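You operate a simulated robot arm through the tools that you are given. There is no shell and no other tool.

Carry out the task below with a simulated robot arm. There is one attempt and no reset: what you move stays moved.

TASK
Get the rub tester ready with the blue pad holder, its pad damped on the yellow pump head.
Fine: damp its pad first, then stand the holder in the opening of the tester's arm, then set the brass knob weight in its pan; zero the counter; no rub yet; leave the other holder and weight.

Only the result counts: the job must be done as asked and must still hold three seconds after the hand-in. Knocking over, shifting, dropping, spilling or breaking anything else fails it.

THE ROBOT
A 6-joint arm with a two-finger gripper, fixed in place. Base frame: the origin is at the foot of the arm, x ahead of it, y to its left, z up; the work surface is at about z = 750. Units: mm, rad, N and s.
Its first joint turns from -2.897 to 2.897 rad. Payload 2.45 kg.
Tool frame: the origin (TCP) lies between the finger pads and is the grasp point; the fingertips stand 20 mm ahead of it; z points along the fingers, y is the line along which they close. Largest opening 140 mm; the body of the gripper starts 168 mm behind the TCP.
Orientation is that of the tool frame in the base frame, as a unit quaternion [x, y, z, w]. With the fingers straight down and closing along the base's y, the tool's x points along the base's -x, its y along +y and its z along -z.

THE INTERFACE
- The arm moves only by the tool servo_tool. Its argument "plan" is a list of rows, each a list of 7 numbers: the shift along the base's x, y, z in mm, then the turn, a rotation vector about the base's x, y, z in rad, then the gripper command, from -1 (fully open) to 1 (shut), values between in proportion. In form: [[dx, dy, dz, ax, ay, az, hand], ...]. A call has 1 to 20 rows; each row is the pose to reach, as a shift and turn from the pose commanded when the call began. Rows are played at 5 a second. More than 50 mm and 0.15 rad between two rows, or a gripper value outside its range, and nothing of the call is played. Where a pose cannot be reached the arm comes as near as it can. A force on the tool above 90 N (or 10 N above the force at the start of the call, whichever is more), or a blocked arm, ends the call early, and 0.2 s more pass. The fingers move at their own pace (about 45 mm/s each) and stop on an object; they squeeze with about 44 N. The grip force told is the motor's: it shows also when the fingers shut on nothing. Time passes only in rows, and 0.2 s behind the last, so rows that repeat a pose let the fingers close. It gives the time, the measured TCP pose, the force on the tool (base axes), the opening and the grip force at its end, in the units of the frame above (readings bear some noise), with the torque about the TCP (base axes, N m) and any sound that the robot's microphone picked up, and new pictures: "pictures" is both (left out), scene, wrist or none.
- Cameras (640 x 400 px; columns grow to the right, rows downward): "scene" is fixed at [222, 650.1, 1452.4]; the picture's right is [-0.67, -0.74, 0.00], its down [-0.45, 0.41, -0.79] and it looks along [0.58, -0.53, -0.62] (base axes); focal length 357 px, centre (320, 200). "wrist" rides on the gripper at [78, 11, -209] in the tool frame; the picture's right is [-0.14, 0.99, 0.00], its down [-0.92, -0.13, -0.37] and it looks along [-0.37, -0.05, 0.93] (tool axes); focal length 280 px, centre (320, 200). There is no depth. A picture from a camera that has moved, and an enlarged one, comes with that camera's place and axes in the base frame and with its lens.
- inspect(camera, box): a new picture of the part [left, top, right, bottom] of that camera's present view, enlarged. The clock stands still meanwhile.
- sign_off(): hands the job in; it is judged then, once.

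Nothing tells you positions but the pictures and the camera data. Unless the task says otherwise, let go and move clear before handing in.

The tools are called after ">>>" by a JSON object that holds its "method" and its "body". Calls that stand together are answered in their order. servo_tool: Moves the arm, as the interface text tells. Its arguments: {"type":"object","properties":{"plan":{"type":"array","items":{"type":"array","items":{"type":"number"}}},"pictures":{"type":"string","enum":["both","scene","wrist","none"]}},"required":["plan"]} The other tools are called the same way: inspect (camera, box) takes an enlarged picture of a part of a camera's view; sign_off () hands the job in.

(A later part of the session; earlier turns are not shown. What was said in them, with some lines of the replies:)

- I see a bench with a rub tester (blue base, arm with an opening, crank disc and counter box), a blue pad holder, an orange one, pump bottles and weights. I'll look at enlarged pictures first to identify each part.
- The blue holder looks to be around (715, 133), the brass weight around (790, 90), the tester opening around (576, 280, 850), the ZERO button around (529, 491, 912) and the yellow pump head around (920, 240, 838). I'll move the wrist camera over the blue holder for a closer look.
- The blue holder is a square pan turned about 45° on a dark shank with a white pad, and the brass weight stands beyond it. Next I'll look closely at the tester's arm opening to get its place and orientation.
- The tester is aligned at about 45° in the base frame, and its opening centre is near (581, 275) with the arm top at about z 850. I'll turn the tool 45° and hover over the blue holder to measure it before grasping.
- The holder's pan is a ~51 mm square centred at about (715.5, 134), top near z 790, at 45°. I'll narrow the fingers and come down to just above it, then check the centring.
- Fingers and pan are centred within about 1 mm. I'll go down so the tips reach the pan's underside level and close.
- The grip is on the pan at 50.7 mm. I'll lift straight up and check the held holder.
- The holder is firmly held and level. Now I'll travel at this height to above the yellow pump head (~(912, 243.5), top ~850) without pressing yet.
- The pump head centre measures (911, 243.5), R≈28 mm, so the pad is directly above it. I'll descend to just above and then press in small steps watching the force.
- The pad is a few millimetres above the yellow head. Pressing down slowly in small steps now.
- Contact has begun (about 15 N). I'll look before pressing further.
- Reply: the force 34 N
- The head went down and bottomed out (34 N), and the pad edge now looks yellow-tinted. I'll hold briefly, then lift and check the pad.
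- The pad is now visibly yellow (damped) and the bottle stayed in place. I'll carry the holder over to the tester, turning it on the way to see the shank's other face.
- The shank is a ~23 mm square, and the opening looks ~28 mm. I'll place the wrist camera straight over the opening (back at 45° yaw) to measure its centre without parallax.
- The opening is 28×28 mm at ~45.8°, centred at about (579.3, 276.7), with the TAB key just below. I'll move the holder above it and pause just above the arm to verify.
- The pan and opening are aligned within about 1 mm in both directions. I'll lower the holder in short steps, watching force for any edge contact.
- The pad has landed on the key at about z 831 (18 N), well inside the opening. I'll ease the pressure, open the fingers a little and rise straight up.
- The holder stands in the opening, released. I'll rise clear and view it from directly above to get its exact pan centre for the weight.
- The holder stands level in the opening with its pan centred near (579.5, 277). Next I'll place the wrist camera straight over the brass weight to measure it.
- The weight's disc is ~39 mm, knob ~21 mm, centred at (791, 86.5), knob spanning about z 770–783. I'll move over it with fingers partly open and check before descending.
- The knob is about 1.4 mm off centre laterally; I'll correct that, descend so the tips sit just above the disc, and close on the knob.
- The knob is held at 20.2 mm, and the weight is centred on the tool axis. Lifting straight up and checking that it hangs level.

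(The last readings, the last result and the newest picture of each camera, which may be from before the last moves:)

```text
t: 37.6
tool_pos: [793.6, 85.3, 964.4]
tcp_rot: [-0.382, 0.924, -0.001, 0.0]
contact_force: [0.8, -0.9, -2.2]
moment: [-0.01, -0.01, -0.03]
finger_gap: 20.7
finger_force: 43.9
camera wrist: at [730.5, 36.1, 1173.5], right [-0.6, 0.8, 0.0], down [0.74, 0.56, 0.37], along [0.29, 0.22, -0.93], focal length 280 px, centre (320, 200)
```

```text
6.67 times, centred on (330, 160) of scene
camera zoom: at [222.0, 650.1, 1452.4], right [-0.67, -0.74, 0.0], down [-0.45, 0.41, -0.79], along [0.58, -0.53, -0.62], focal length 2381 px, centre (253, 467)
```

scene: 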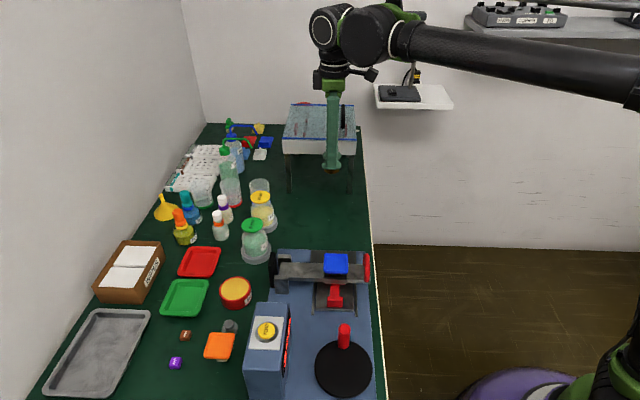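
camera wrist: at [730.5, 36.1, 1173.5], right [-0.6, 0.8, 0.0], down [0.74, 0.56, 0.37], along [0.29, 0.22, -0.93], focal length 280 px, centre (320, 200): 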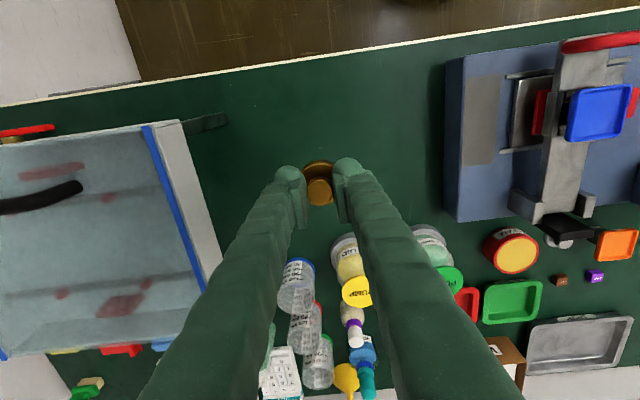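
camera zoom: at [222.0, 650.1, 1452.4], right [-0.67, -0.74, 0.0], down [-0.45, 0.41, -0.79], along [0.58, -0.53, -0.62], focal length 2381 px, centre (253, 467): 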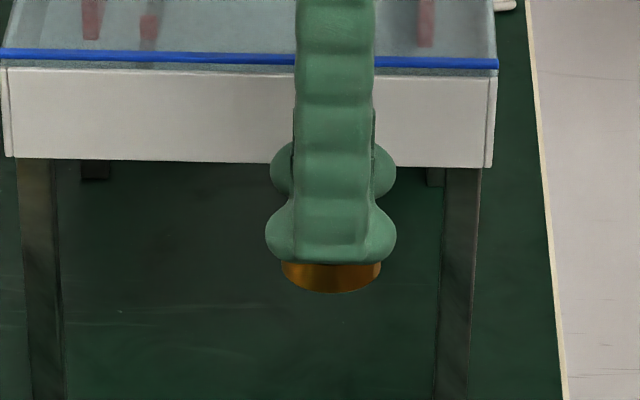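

The weight hangs level. I'll carry it at this height to above the pan.

>>> {"method": "servo_tool", "body": {"plan": [[-27, 24, 0, 0, 0, 0, 1], [-60, 54, 0, 0, 0, 0, 1], [-93, 84, 0, 0, 0, 0, 1], [-126, 114, 0, 0, 0, 0, 1], [-159, 144, 0, 0, 0, 0, 1], [-190, 172, 0, 0, 0, 0, 1], [-212.7, 191.4, 0, 0, 0, 0, 1], [-212.7, 191.4, 0, 0, 0, 0, 1], [-212.7, 191.4, -20, 0, 0, 0, 1], [-212.7, 191.4, -38, 0, 0, 0, 1], [-212.7, 191.4, -38, 0, 0, 0, 1]]}}

>>> {"method": "inspect", "body": {"camera": "wrist", "box": [250, 110, 390, 230]}}

>>> {"method": "inspect", "body": {"camera": "scene", "box": [310, 220, 370, 280]}}

```text
t: 40.0
tool_pos: [579.4, 277.1, 926.9]
tcp_rot: [-0.383, 0.924, 0.001, 0.0]
contact_force: [-0.2, -0.2, -1.8]
moment: [0.01, 0.03, 0.03]
finger_gap: 20.5
finger_force: 43.7
camera wrist: at [516.7, 227.7, 1135.1], right [-0.6, 0.8, 0.0], down [0.74, 0.56, 0.37], along [0.29, 0.22, -0.93], focal length 280 px, centre (320, 200)
```

scene: 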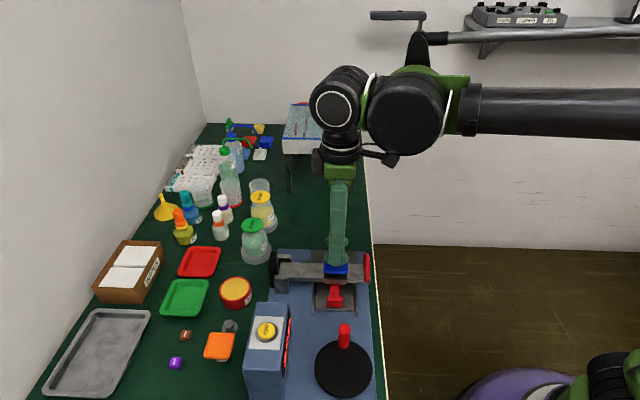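
wrist: 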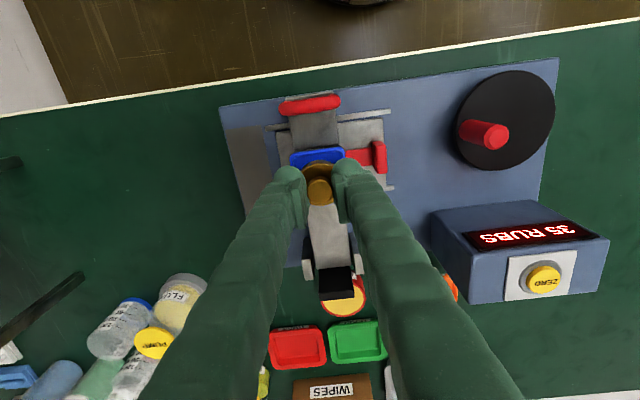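

```text
3.33 times, centred on (320, 170) of wrist
camera zoom: at [516.7, 227.7, 1135.1], right [-0.6, 0.8, 0.0], down [0.74, 0.56, 0.37], along [0.29, 0.22, -0.93], focal length 935 px, centre (320, 300)
```

zoom: 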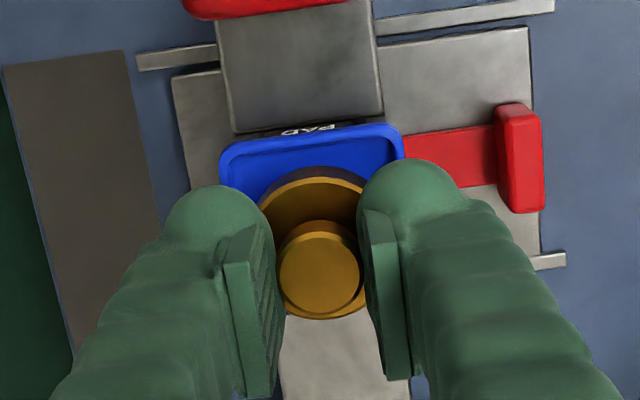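

```text
6.67 times, centred on (340, 250) of scene
camera zoom: at [222.0, 650.1, 1452.4], right [-0.67, -0.74, 0.0], down [-0.45, 0.41, -0.79], along [0.58, -0.53, -0.62], focal length 2381 px, centre (187, -133)
```

zoom: 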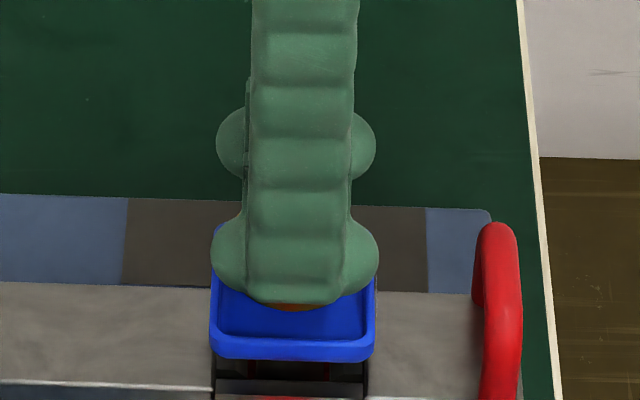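

>>> {"method": "inspect", "body": {"camera": "wrist", "box": [280, 135, 360, 195]}}

>>> {"method": "inspect", "body": {"camera": "scene", "box": [320, 250, 356, 280]}}

```text
6.67 times, centred on (320, 165) of wrist
camera zoom: at [516.7, 227.7, 1135.1], right [-0.6, 0.8, 0.0], down [0.74, 0.56, 0.37], along [0.29, 0.22, -0.93], focal length 1869 px, centre (320, 433)
```

zoom: 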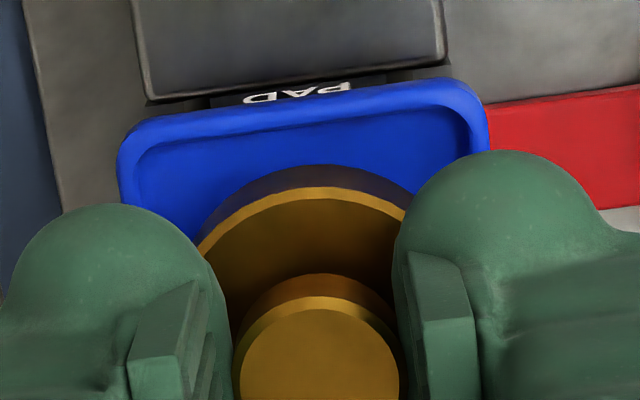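

```text
13.33 times, centred on (338, 265) of scene
camera zoom: at [222.0, 650.1, 1452.4], right [-0.67, -0.74, 0.0], down [-0.45, 0.41, -0.79], along [0.58, -0.53, -0.62], focal length 4761 px, centre (80, -667)
```

zoom: 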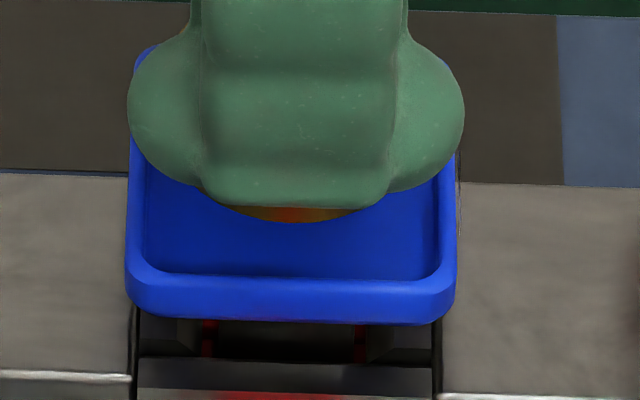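

The weight is aligned over the pan within about a millimetre and clears the rim. Lowering gently in small steps.

>>> {"method": "servo_tool", "body": {"plan": [[0, 0, -4, 0, 0, 0, 1], [0, 0, -8, 0, 0, 0, 1], [0, 0, -12, 0, 0, 0, 1], [0, 0, -12, 0, 0, 0, 1]], "pictures": "none"}}

>>> {"method": "inspect", "body": {"camera": "scene", "box": [320, 240, 356, 280]}}

>>> {"method": "inspect", "body": {"camera": "wrist", "box": [280, 135, 360, 195]}}

```text
t: 41.0
tool_pos: [579.1, 276.2, 914.7]
tcp_rot: [-0.383, 0.924, 0.0, 0.0]
contact_force: [1.1, 0.0, -1.9]
moment: [0.01, -0.03, -0.04]
finger_gap: 20.1
finger_force: 44.1
```

```text
10.00 times, centred on (338, 260) of scene
camera zoom: at [222.0, 650.1, 1452.4], right [-0.67, -0.74, 0.0], down [-0.45, 0.41, -0.79], along [0.58, -0.53, -0.62], focal length 3571 px, centre (140, -400)
```

zoom: 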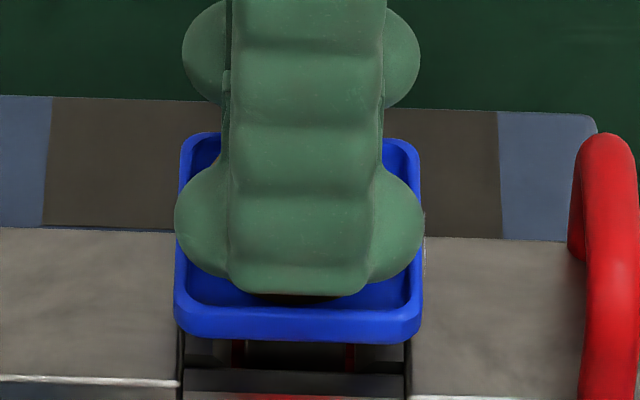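

```text
6.67 times, centred on (320, 165) of wrist
camera zoom: at [517.1, 227.7, 1123.2], right [-0.6, 0.8, 0.0], down [0.74, 0.56, 0.37], along [0.29, 0.22, -0.93], focal length 1869 px, centre (320, 433)
```

zoom: 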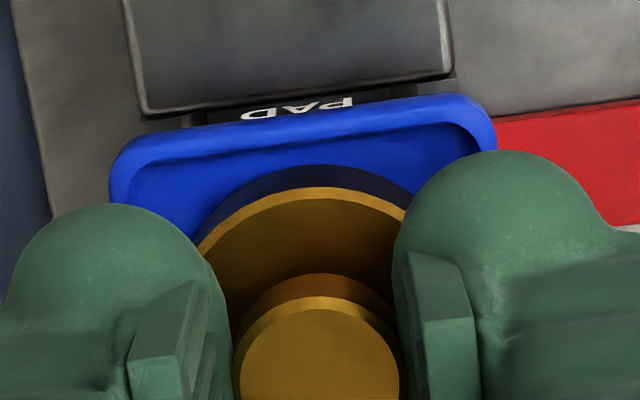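

>>> {"method": "servo_tool", "body": {"plan": [[0, 0, -2, 0, 0, 0, 1], [0, 0, -4, 0, 0, 0, 1], [0, 0, -4, 0, 0, 0, 1]], "pictures": "none"}}

>>> {"method": "inspect", "body": {"camera": "wrist", "box": [280, 135, 360, 195]}}

```text
t: 41.8
tool_pos: [579.3, 276.3, 912.4]
tcp_rot: [-0.383, 0.924, 0.0, 0.001]
contact_force: [1.5, 1.1, 36.6]
moment: [0.09, -0.08, -0.01]
finger_gap: 20.4
finger_force: 44.0
```

```text
6.67 times, centred on (320, 165) of wrist
camera zoom: at [516.2, 227.7, 1120.4], right [-0.6, 0.8, 0.0], down [0.74, 0.56, 0.37], along [0.29, 0.22, -0.93], focal length 1869 px, centre (320, 433)
```

zoom: 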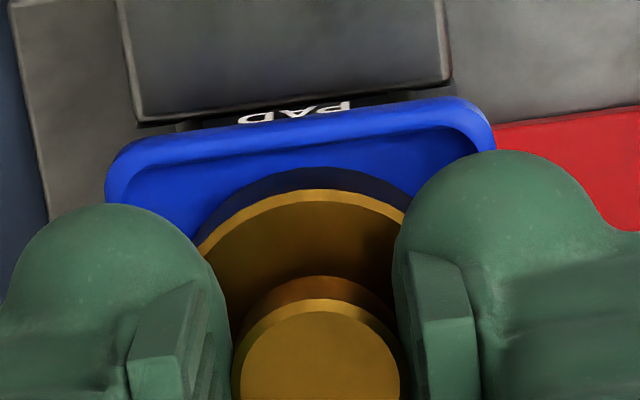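

Contact at a height consistent with the pan floor, with an even gap to the rim. I'll ease off the pressure slightly and inspect before releasing.

>>> {"method": "servo_tool", "body": {"plan": [[0, 0, 1, 0, 0, 0, 1], [0, 0, 1, 0, 0, 0, 1]], "pictures": "none"}}

>>> {"method": "inspect", "body": {"camera": "wrist", "box": [290, 140, 350, 185]}}

>>> {"method": "inspect", "body": {"camera": "scene", "box": [318, 245, 358, 285]}}

```text
t: 42.4
tool_pos: [579.6, 275.4, 911.5]
tcp_rot: [-0.383, 0.924, 0.0, 0.0]
contact_force: [-0.7, 0.1, 20.5]
moment: [-0.03, 0.06, -0.03]
finger_gap: 20.4
finger_force: 44.4
```

```text
8.89 times, centred on (320, 162) of wrist
camera zoom: at [516.6, 227.6, 1120.6], right [-0.6, 0.8, 0.0], down [0.74, 0.56, 0.37], along [0.29, 0.22, -0.93], focal length 2492 px, centre (320, 533)
```

zoom: 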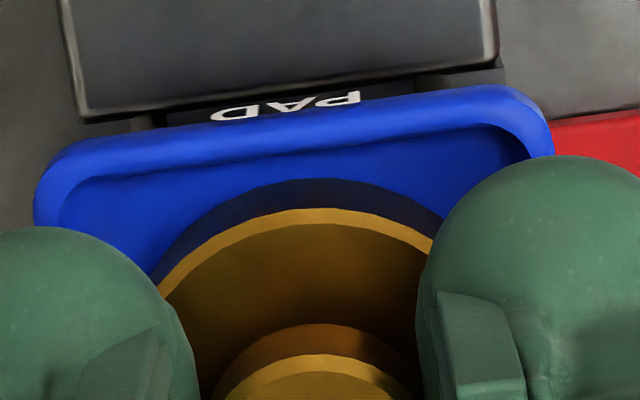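

```text
10.00 times, centred on (338, 265) of scene
camera zoom: at [222.0, 650.1, 1452.4], right [-0.67, -0.74, 0.0], down [-0.45, 0.41, -0.79], along [0.58, -0.53, -0.62], focal length 3571 px, centre (140, -450)
```

zoom: 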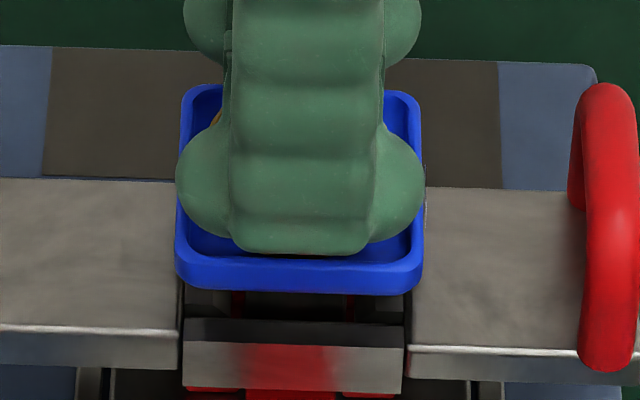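

The weight sits inside the rim with an even gap. Easing off the remaining force and opening the fingers.

>>> {"method": "servo_tool", "body": {"plan": [[0, 0, 1, 0, 0, 0, 1], [0, 0, 1, 0, 0, 0, 1], [0, 0, 1, 0, 0, 0, 0.6], [0, 0, 1, 0, 0, 0, 0.5], [0, 0, 1, 0, 0, 0, 0.4], [0, 0, 1, 0, 0, 0, 0.3]]}}

>>> {"method": "inspect", "body": {"camera": "wrist", "box": [260, 120, 380, 220]}}

>>> {"method": "inspect", "body": {"camera": "scene", "box": [310, 235, 370, 295]}}

```text
t: 43.8
tool_pos: [580.3, 276.6, 912.4]
tcp_rot: [-0.382, 0.924, 0.0, 0.0]
contact_force: [-0.4, -0.6, -0.4]
moment: [-0.01, -0.02, 0.0]
finger_gap: 48.9
finger_force: 0.2
camera wrist: at [516.9, 228.2, 1121.4], right [-0.6, 0.8, 0.0], down [0.74, 0.56, 0.37], along [0.29, 0.22, -0.93], focal length 280 px, centre (320, 200)
```

scene: 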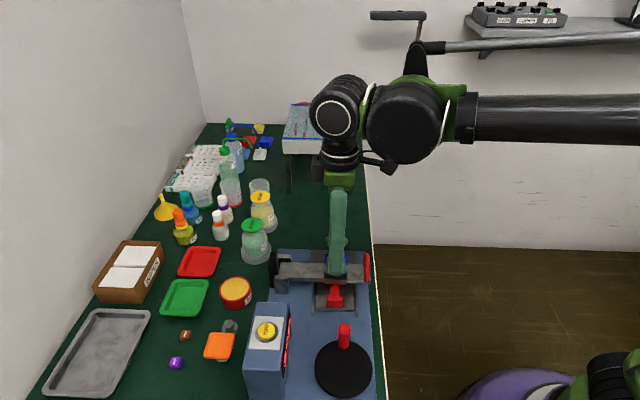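
wrist: 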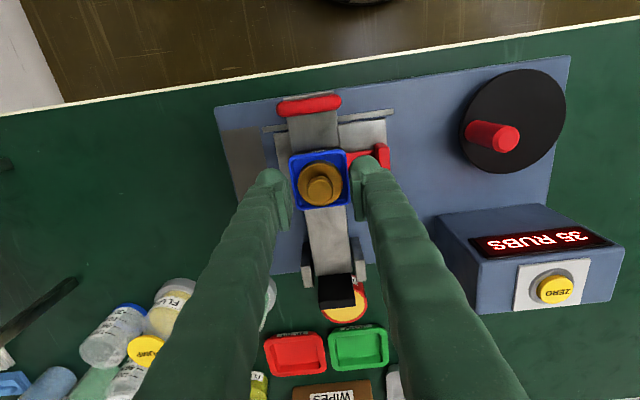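

```text
4.00 times, centred on (320, 170) of wrist
camera zoom: at [516.9, 228.2, 1121.4], right [-0.6, 0.8, 0.0], down [0.74, 0.56, 0.37], along [0.29, 0.22, -0.93], focal length 1122 px, centre (320, 320)
```

zoom: 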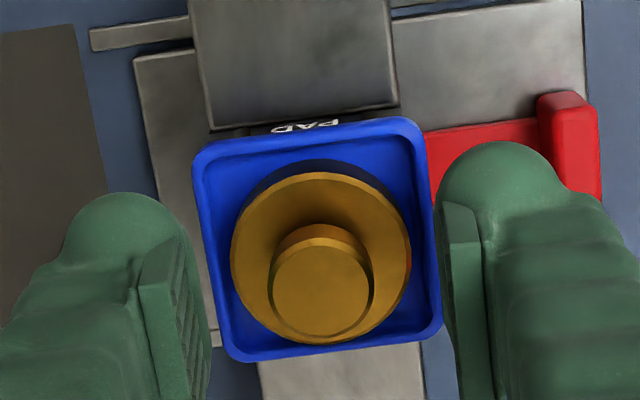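

```text
6.67 times, centred on (340, 265) of scene
camera zoom: at [222.0, 650.1, 1452.4], right [-0.67, -0.74, 0.0], down [-0.45, 0.41, -0.79], along [0.58, -0.53, -0.62], focal length 2381 px, centre (187, -233)
```

zoom: 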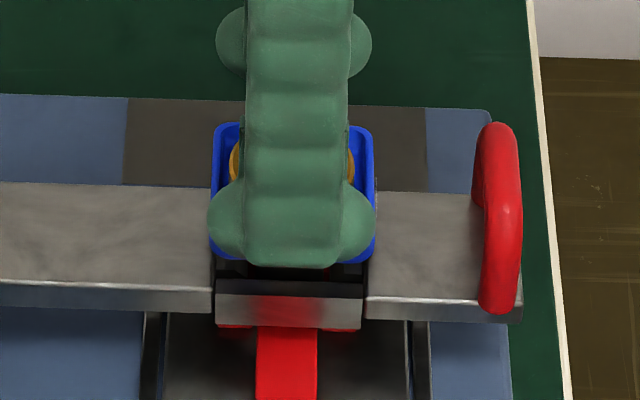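

The brass weight sits flat and centred in the pan. I'll rise straight up clear of it, then move so the camera looks straight down at the ZERO button.

>>> {"method": "servo_tool", "body": {"plan": [[0, 0, 5, 0, 0, 0, 0.3], [0, 0, 20, 0, 0, 0, 0.3], [0, 0, 45, 0, 0, 0, 0.3], [0, 0, 77, 0, 0, 0, 0.3], [0, 20, 77, 0, 0, 0, 0.3], [2, 60, 77, 0, 0, 0, 0.3], [4, 105, 77, 0, 0, 0, 0.6], [6, 150, 77, 0, 0, 0, 1], [8, 195, 77, 0, 0, 0, 1], [10, 235, 77, 0, 0, 0, 1], [12.4, 261.3, 77, 0, 0, 0, 1], [12.4, 261.3, 77, 0, 0, 0, 1], [12.4, 261.3, 77, 0, 0, 0, 1]]}}

>>> {"method": "inspect", "body": {"camera": "wrist", "box": [260, 30, 380, 150]}}

>>> {"method": "inspect", "body": {"camera": "scene", "box": [300, 230, 380, 310]}}

>>> {"method": "inspect", "body": {"camera": "scene", "box": [235, 290, 305, 380]}}

```text
t: 46.6
tool_pos: [592.7, 537.5, 988.6]
tcp_rot: [-0.382, 0.924, 0.0, 0.0]
contact_force: [0.4, -0.5, -0.3]
moment: [-0.03, 0.0, -0.01]
finger_gap: 0.0
finger_force: 28.8
camera wrist: at [529.4, 489.5, 1197.2], right [-0.6, 0.8, 0.0], down [0.74, 0.56, 0.37], along [0.29, 0.22, -0.93], focal length 280 px, centre (320, 200)
```

scene: 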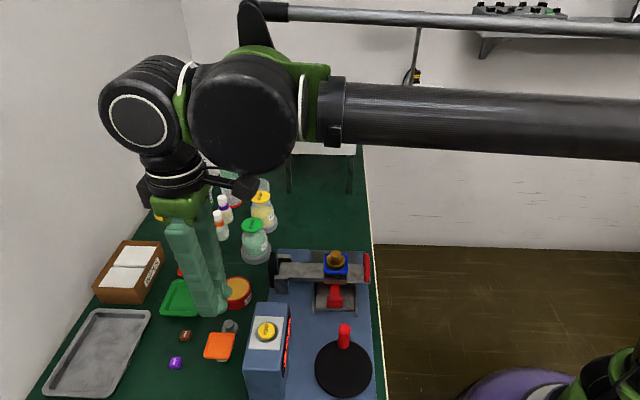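
wrist: 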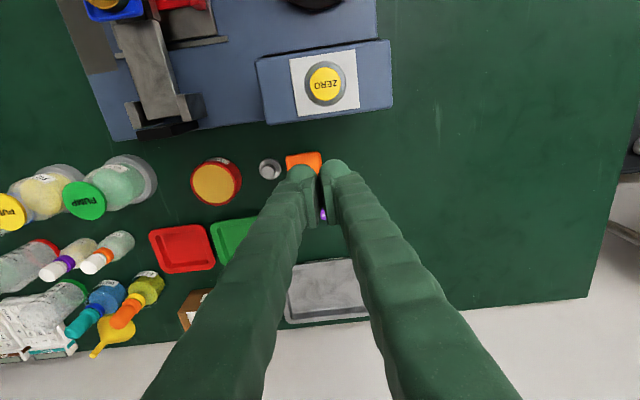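

```text
3.33 times, centred on (320, 90) of wrist
camera zoom: at [529.4, 489.5, 1197.2], right [-0.6, 0.8, 0.0], down [0.74, 0.56, 0.37], along [0.29, 0.22, -0.93], focal length 935 px, centre (320, 567)
```

zoom: 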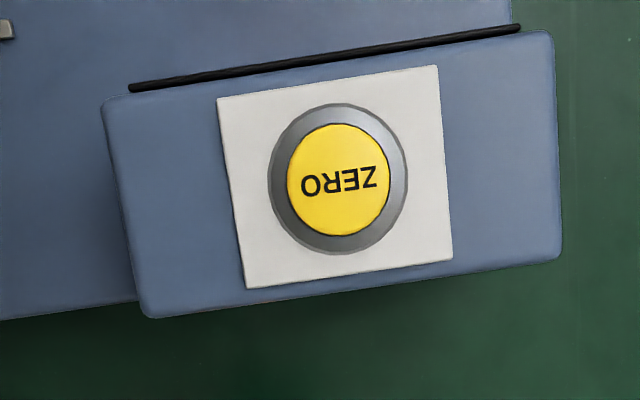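

```text
5.00 times, centred on (340, 270) of scene
camera zoom: at [222.0, 650.1, 1452.4], right [-0.67, -0.74, 0.0], down [-0.45, 0.41, -0.79], along [0.58, -0.53, -0.62], focal length 1786 px, centre (220, -150)
```

zoom: 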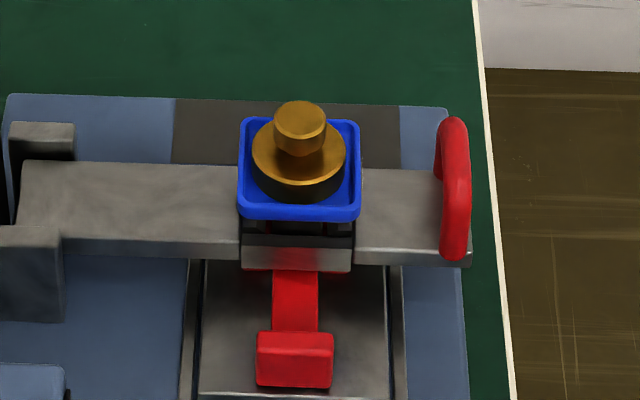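

```text
4.44 times, centred on (270, 335) of scene
camera zoom: at [222.0, 650.1, 1452.4], right [-0.67, -0.74, 0.0], down [-0.45, 0.41, -0.79], along [0.58, -0.53, -0.62], focal length 1587 px, centre (542, -400)
```

zoom: 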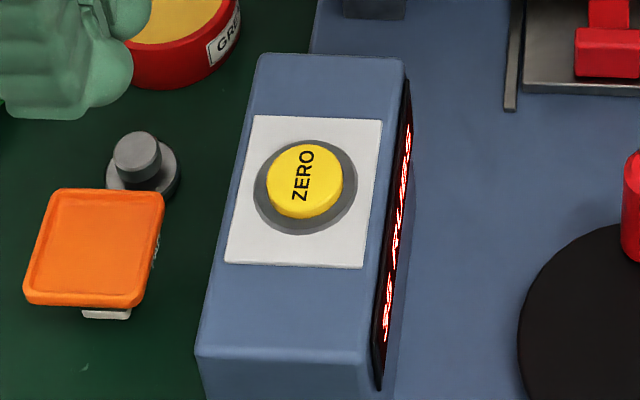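

The weight is seated well. The ZERO button centre measures (523, 493) with its top near z 920. I'll bring the closed fingertips above it and press down in small steps.

>>> {"method": "servo_tool", "body": {"plan": [[-23, -15, 0, 0, 0, 0, 1], [-46, -30, 0, 0, 0, 0, 1], [-69, -45.5, 0, 0, 0, 0, 1], [-69, -45.5, -15, 0, 0, 0, 1], [-69, -45.5, -30, 0, 0, 0, 1], [-69, -45.5, -30, 0, 0, 0, 1]]}}

>>> {"method": "inspect", "body": {"camera": "wrist", "box": [240, 100, 400, 240]}}

>>> {"method": "inspect", "body": {"camera": "scene", "box": [225, 260, 315, 360]}}

```text
t: 48.0
tool_pos: [524.1, 492.5, 958.9]
tcp_rot: [-0.383, 0.924, 0.0, 0.0]
contact_force: [0.3, 0.3, -0.8]
moment: [0.06, -0.01, -0.01]
finger_gap: 0.2
finger_force: 29.0
camera wrist: at [460.3, 443.4, 1167.9], right [-0.6, 0.8, 0.0], down [0.74, 0.56, 0.37], along [0.29, 0.22, -0.93], focal length 280 px, centre (320, 200)
```

scene: 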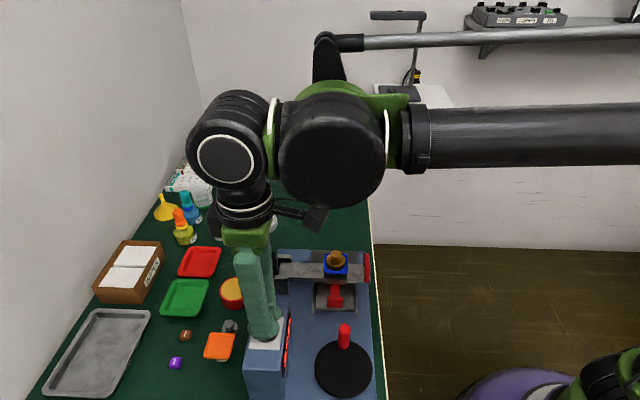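
wrist: 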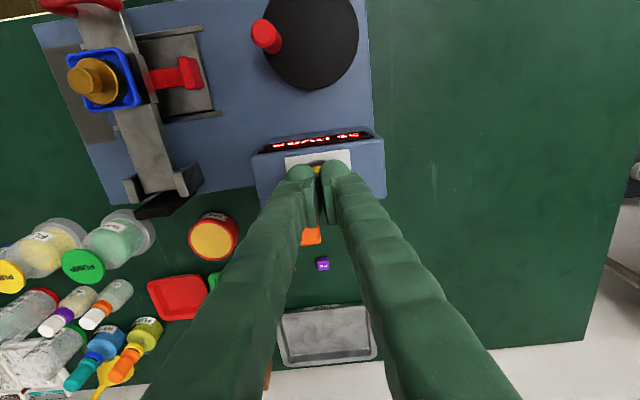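

```text
2.86 times, centred on (320, 170) of wrist
camera zoom: at [460.3, 443.4, 1167.9], right [-0.6, 0.8, 0.0], down [0.74, 0.56, 0.37], along [0.29, 0.22, -0.93], focal length 801 px, centre (320, 286)
```

zoom: 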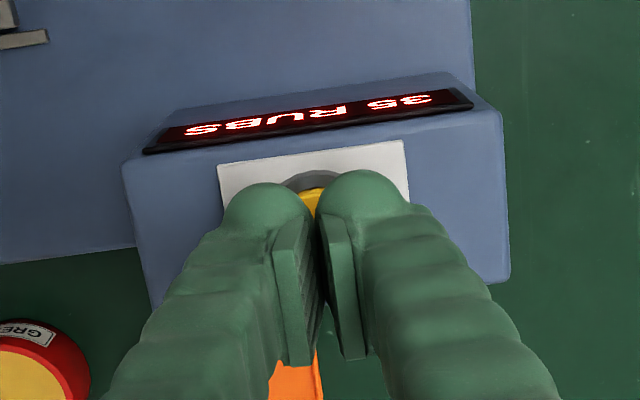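

```text
4.00 times, centred on (270, 310) of scene
camera zoom: at [222.0, 650.1, 1452.4], right [-0.67, -0.74, 0.0], down [-0.45, 0.41, -0.79], along [0.58, -0.53, -0.62], focal length 1428 px, centre (520, -240)
```

zoom: 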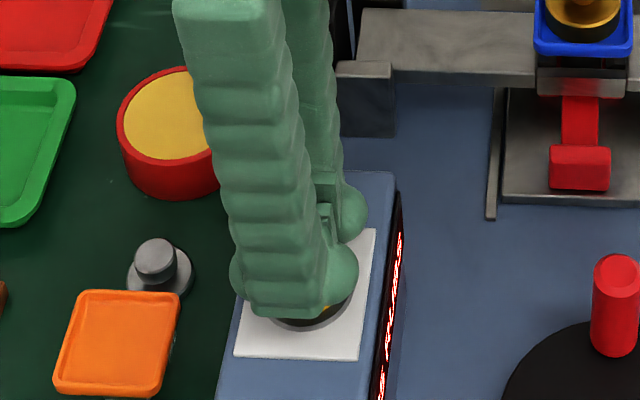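

Fingertips are over the button. Descending in small steps to press it.

>>> {"method": "servo_tool", "body": {"plan": [[0, 0, -4, 0, 0, 0, 1], [0, 0, -8, 0, 0, 0, 1], [0, 0, -11, 0, 0, 0, 1], [0, 0, -11, 0, 0, 0, 1]], "pictures": "none"}}

```text
t: 49.0
tool_pos: [523.3, 492.1, 948.9]
tcp_rot: [-0.383, 0.924, 0.0, 0.0]
contact_force: [-0.3, 0.1, -1.0]
moment: [0.01, 0.0, -0.01]
finger_gap: 0.0
finger_force: 29.5
```

>>> {"method": "servo_tool", "body": {"plan": [[0, 0, -2, 0, 0, 0, 1], [0, 0, -4, 0, 0, 0, 1], [0, 0, -4, 0, 0, 0, 1]], "pictures": "none"}}

```text
t: 49.8
tool_pos: [522.4, 492.1, 942.4]
tcp_rot: [-0.383, 0.924, 0.0, 0.001]
contact_force: [1.0, 0.0, -0.1]
moment: [-0.04, -0.02, -0.02]
finger_gap: 5.8
finger_force: 29.1
```

The finger gap reading changed to 5.8 mm unexpectedly; I'll look before going on.

>>> {"method": "inspect", "body": {"camera": "wrist", "box": [240, 100, 400, 240]}}

>>> {"method": "inspect", "body": {"camera": "scene", "box": [235, 300, 305, 360]}}

```text
2.86 times, centred on (320, 170) of wrist
camera zoom: at [459.9, 443.7, 1152.9], right [-0.6, 0.8, 0.0], down [0.74, 0.56, 0.37], along [0.29, 0.22, -0.93], focal length 801 px, centre (320, 286)
```

zoom: 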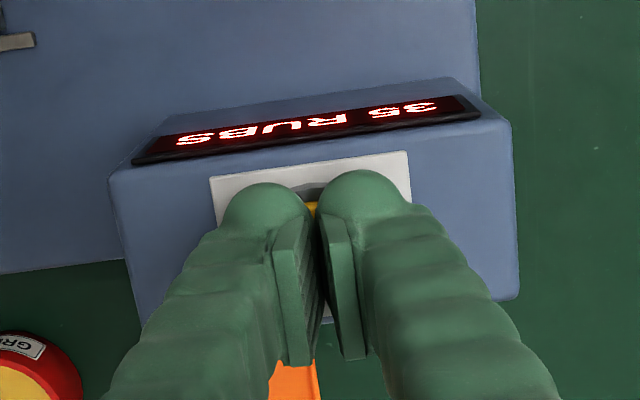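

```text
6.67 times, centred on (270, 330) of scene
camera zoom: at [222.0, 650.1, 1452.4], right [-0.67, -0.74, 0.0], down [-0.45, 0.41, -0.79], along [0.58, -0.53, -0.62], focal length 2381 px, centre (653, -667)
```

zoom: 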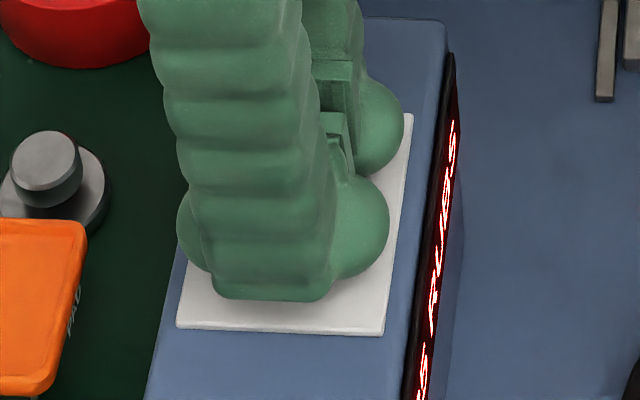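

>>> {"method": "servo_tool", "body": {"plan": [[0, 0, -1, 0, 0, 0, 1], [0, 0, -2, 0, 0, 0, 1], [0, 0, -2, 0, 0, 0, 1]], "pictures": "none"}}

```text
t: 50.6
tool_pos: [522.7, 492.8, 942.3]
tcp_rot: [-0.383, 0.924, 0.0, 0.0]
contact_force: [-1.5, -0.7, 0.8]
moment: [0.02, 0.02, 0.02]
finger_gap: 6.2
finger_force: 29.7
heard: click
```

A click was heard. Checking the display before anything else.

>>> {"method": "inspect", "body": {"camera": "wrist", "box": [240, 100, 400, 240]}}

>>> {"method": "inspect", "body": {"camera": "scene", "box": [235, 300, 305, 380]}}

```text
2.86 times, centred on (320, 170) of wrist
camera zoom: at [460.0, 443.7, 1151.1], right [-0.6, 0.8, 0.0], down [0.74, 0.56, 0.37], along [0.29, 0.22, -0.93], focal length 801 px, centre (320, 286)
```

zoom: 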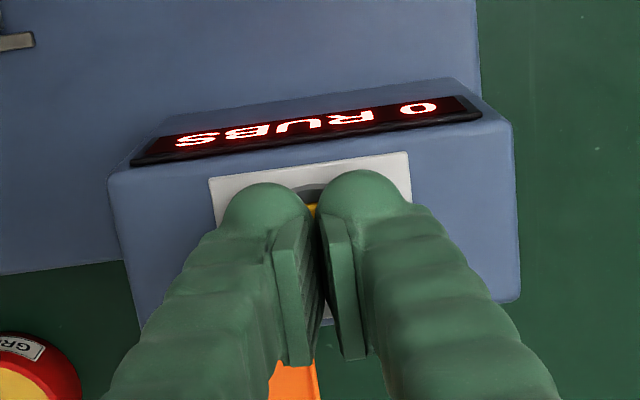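

```text
5.00 times, centred on (270, 340) of scene
camera zoom: at [222.0, 650.1, 1452.4], right [-0.67, -0.74, 0.0], down [-0.45, 0.41, -0.79], along [0.58, -0.53, -0.62], focal length 1786 px, centre (570, -500)
```

zoom: 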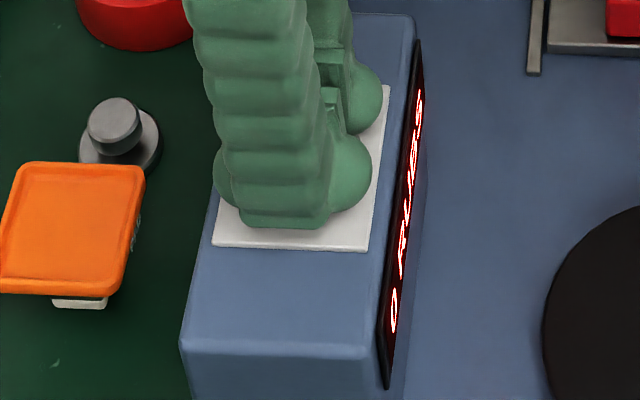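

The display now reads "0 RUBS". I'll lift straight off and move clear, then do a final check.

>>> {"method": "servo_tool", "body": {"plan": [[0, 0, 3, 0, 0, 0, 1], [0, 0, 15, 0, 0, 0, 1], [0, 0, 50, 0, 0, 0, 1], [0, 0, 95, 0, 0, 0, 1], [0, 0, 140, 0, 0, 0, 1], [-30, 30, 170, 0, 0, 0, 1], [-60, 60, 190, 0, 0, 0, 1], [-60, 60, 190, 0, 0, 0, 1]]}}

>>> {"method": "inspect", "body": {"camera": "scene", "box": [230, 230, 390, 400]}}

>>> {"method": "inspect", "body": {"camera": "scene", "box": [300, 230, 380, 310]}}

>>> {"method": "inspect", "body": {"camera": "wrist", "box": [100, 0, 420, 200]}}

```text
refused: row 6 steps farther than a row can; nothing moved
```

```text
2.35 times, centred on (310, 315) of scene
camera zoom: at [222.0, 650.1, 1452.4], right [-0.67, -0.74, 0.0], down [-0.45, 0.41, -0.79], along [0.58, -0.53, -0.62], focal length 840 px, centre (344, -71)
```

zoom: 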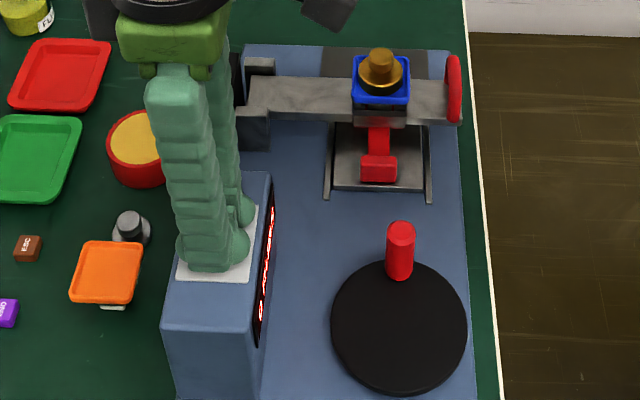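

```text
5.00 times, centred on (340, 270) of scene
camera zoom: at [222.0, 650.1, 1452.4], right [-0.67, -0.74, 0.0], down [-0.45, 0.41, -0.79], along [0.58, -0.53, -0.62], focal length 1786 px, centre (220, -150)
```

zoom: 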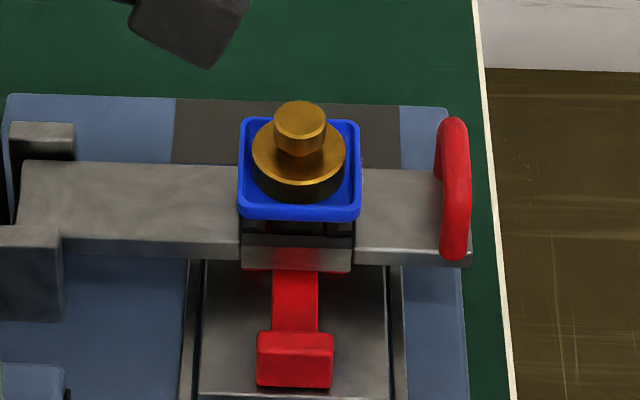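

```text
2.00 times, centred on (260, 100) of wrist
camera zoom: at [460.0, 443.7, 1151.1], right [-0.6, 0.8, 0.0], down [0.74, 0.56, 0.37], along [0.29, 0.22, -0.93], focal length 561 px, centre (440, 400)
```

zoom: 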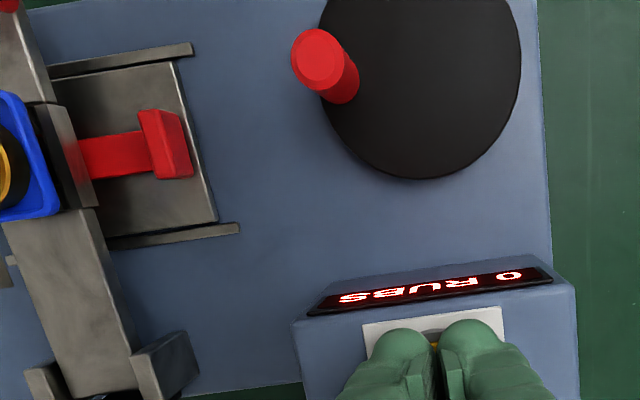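

The lift was refused because one row stepped too far, so nothing moved. The display still shows 0 and the holder and weight are in place, so I'll repeat the lift with smaller steps.

>>> {"method": "servo_tool", "body": {"plan": [[0, 0, 3, 0, 0, 0, 1], [0, 0, 15, 0, 0, 0, 1], [0, 0, 45, 0, 0, 0, 1], [0, 0, 80, 0, 0, 0, 1], [0, 0, 115, 0, 0, 0, 1], [0, 0, 150, 0, 0, 0, 1], [-15, 20, 170, 0, 0, 0, 1], [-30, 40, 190, 0, 0, 0, 1], [-30, 40, 190, 0, 0, 0, 1]]}}

>>> {"method": "inspect", "body": {"camera": "scene", "box": [230, 230, 390, 400]}}

>>> {"method": "inspect", "body": {"camera": "wrist", "box": [100, 0, 420, 200]}}

>>> {"method": "inspect", "body": {"camera": "scene", "box": [140, 120, 380, 270]}}

```text
t: 52.6
tool_pos: [492.5, 532.6, 1133.4]
tcp_rot: [-0.383, 0.924, 0.0, 0.0]
contact_force: [0.2, 0.3, 0.0]
moment: [-0.01, -0.04, 0.03]
finger_gap: 0.0
finger_force: 29.5
camera wrist: at [429.6, 483.8, 1342.0], right [-0.6, 0.8, 0.0], down [0.74, 0.56, 0.37], along [0.29, 0.22, -0.93], focal length 280 px, centre (320, 200)
```

scene: 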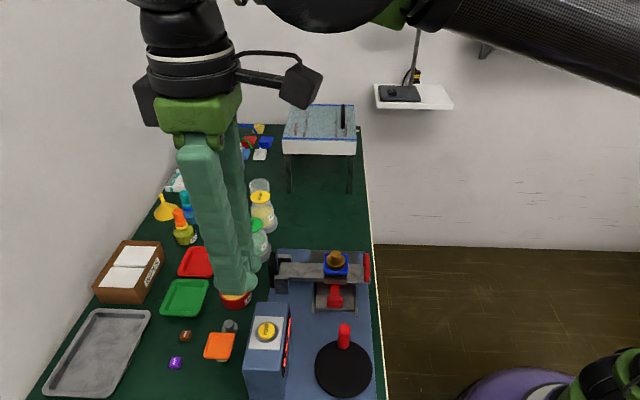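
wrist: 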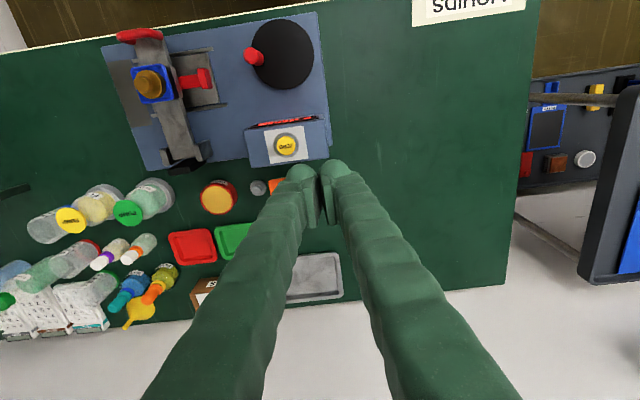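

```text
2.35 times, centred on (310, 315) of scene
camera zoom: at [222.0, 650.1, 1452.4], right [-0.67, -0.74, 0.0], down [-0.45, 0.41, -0.79], along [0.58, -0.53, -0.62], focal length 840 px, centre (344, -71)
```

zoom: 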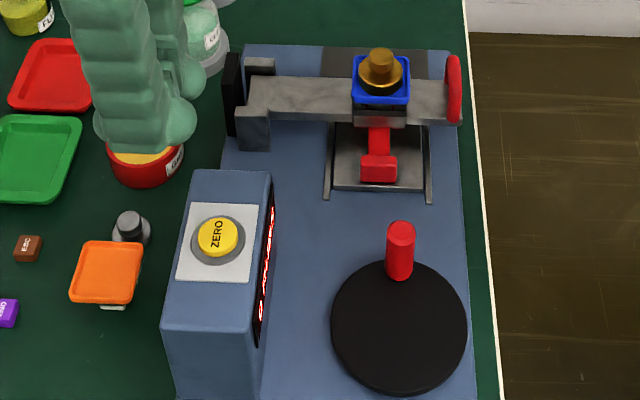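

```text
2.00 times, centred on (260, 100) of wrist
camera zoom: at [429.6, 483.8, 1342.0], right [-0.6, 0.8, 0.0], down [0.74, 0.56, 0.37], along [0.29, 0.22, -0.93], focal length 561 px, centre (440, 400)
```

zoom: 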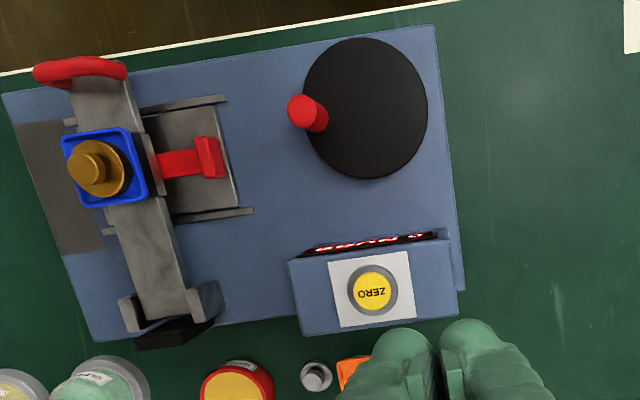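

```text
2.67 times, centred on (260, 195) of scene
camera zoom: at [222.0, 650.1, 1452.4], right [-0.67, -0.74, 0.0], down [-0.45, 0.41, -0.79], along [0.58, -0.53, -0.62], focal length 952 px, centre (480, 213)
```

zoom: 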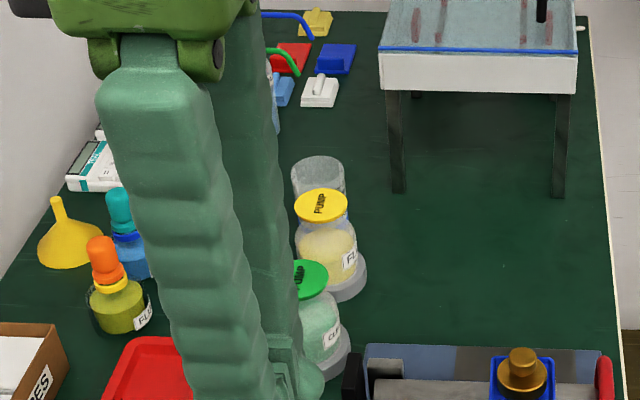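

>>> {"method": "inspect", "body": {"camera": "wrist", "box": [240, 110, 335, 165]}}

>>> {"method": "inspect", "body": {"camera": "scene", "box": [310, 240, 370, 300]}}

>>> {"method": "inspect", "body": {"camera": "scene", "box": [270, 290, 300, 370]}}

```text
6.74 times, centred on (288, 138) of wrist
camera zoom: at [429.6, 483.8, 1342.0], right [-0.6, 0.8, 0.0], down [0.74, 0.56, 0.37], along [0.29, 0.22, -0.93], focal length 1889 px, centre (539, 621)
```

zoom: 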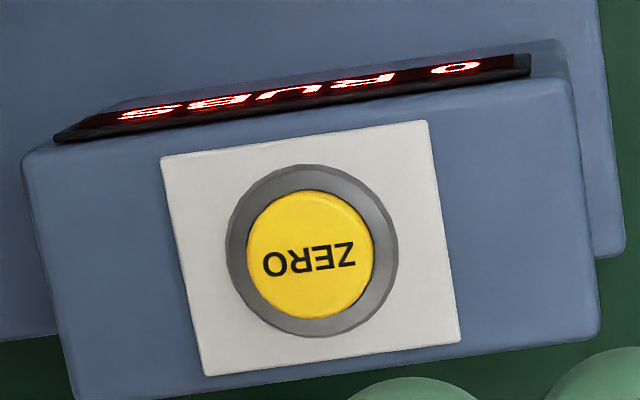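

```text
6.67 times, centred on (340, 270) of scene
camera zoom: at [222.0, 650.1, 1452.4], right [-0.67, -0.74, 0.0], down [-0.45, 0.41, -0.79], along [0.58, -0.53, -0.62], focal length 2381 px, centre (187, -267)
```

zoom: 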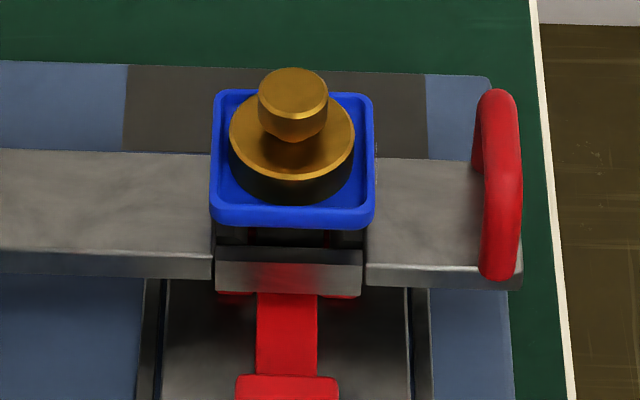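

```text
5.00 times, centred on (285, 330) of scene
camera zoom: at [222.0, 650.1, 1452.4], right [-0.67, -0.74, 0.0], down [-0.45, 0.41, -0.79], along [0.58, -0.53, -0.62], focal length 1786 px, centre (495, -450)
```

zoom: 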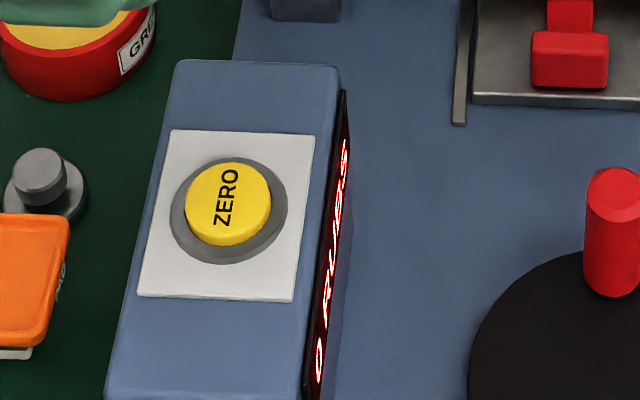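

The damped blue holder stands level in the arm's opening, and the brass weight sits in its pan. The counter reads 0 RUBS, the crank and the other holder and weight are untouched, and the arm is clear, so I'm handing in.

>>> {"method": "sign_off", "body": {}}

```text
The job is handed in.
```

The rub tester is set up as you asked, and I've handed the job in. I don't know the verdict yet.

- **Pad:** I pressed the blue holder's pad on the yellow pump head until the head bottomed out. The pad came away yellow, and the bottle did not move.
- **Holder:** it stands level in the opening of the tester's arm, with its pad resting on the TAB key.
- **Weight:** the brass knob weight sits flat inside the holder's pan, clear of the rim.
- **Counter:** one press of ZERO took it from 35 to 0. It still read 0 RUBS after the arm had moved away.
- **Not touched:** I made no rub and did not touch the crank, the orange holder or the grey weight. In the last pictures I saw nothing knocked over or shifted.
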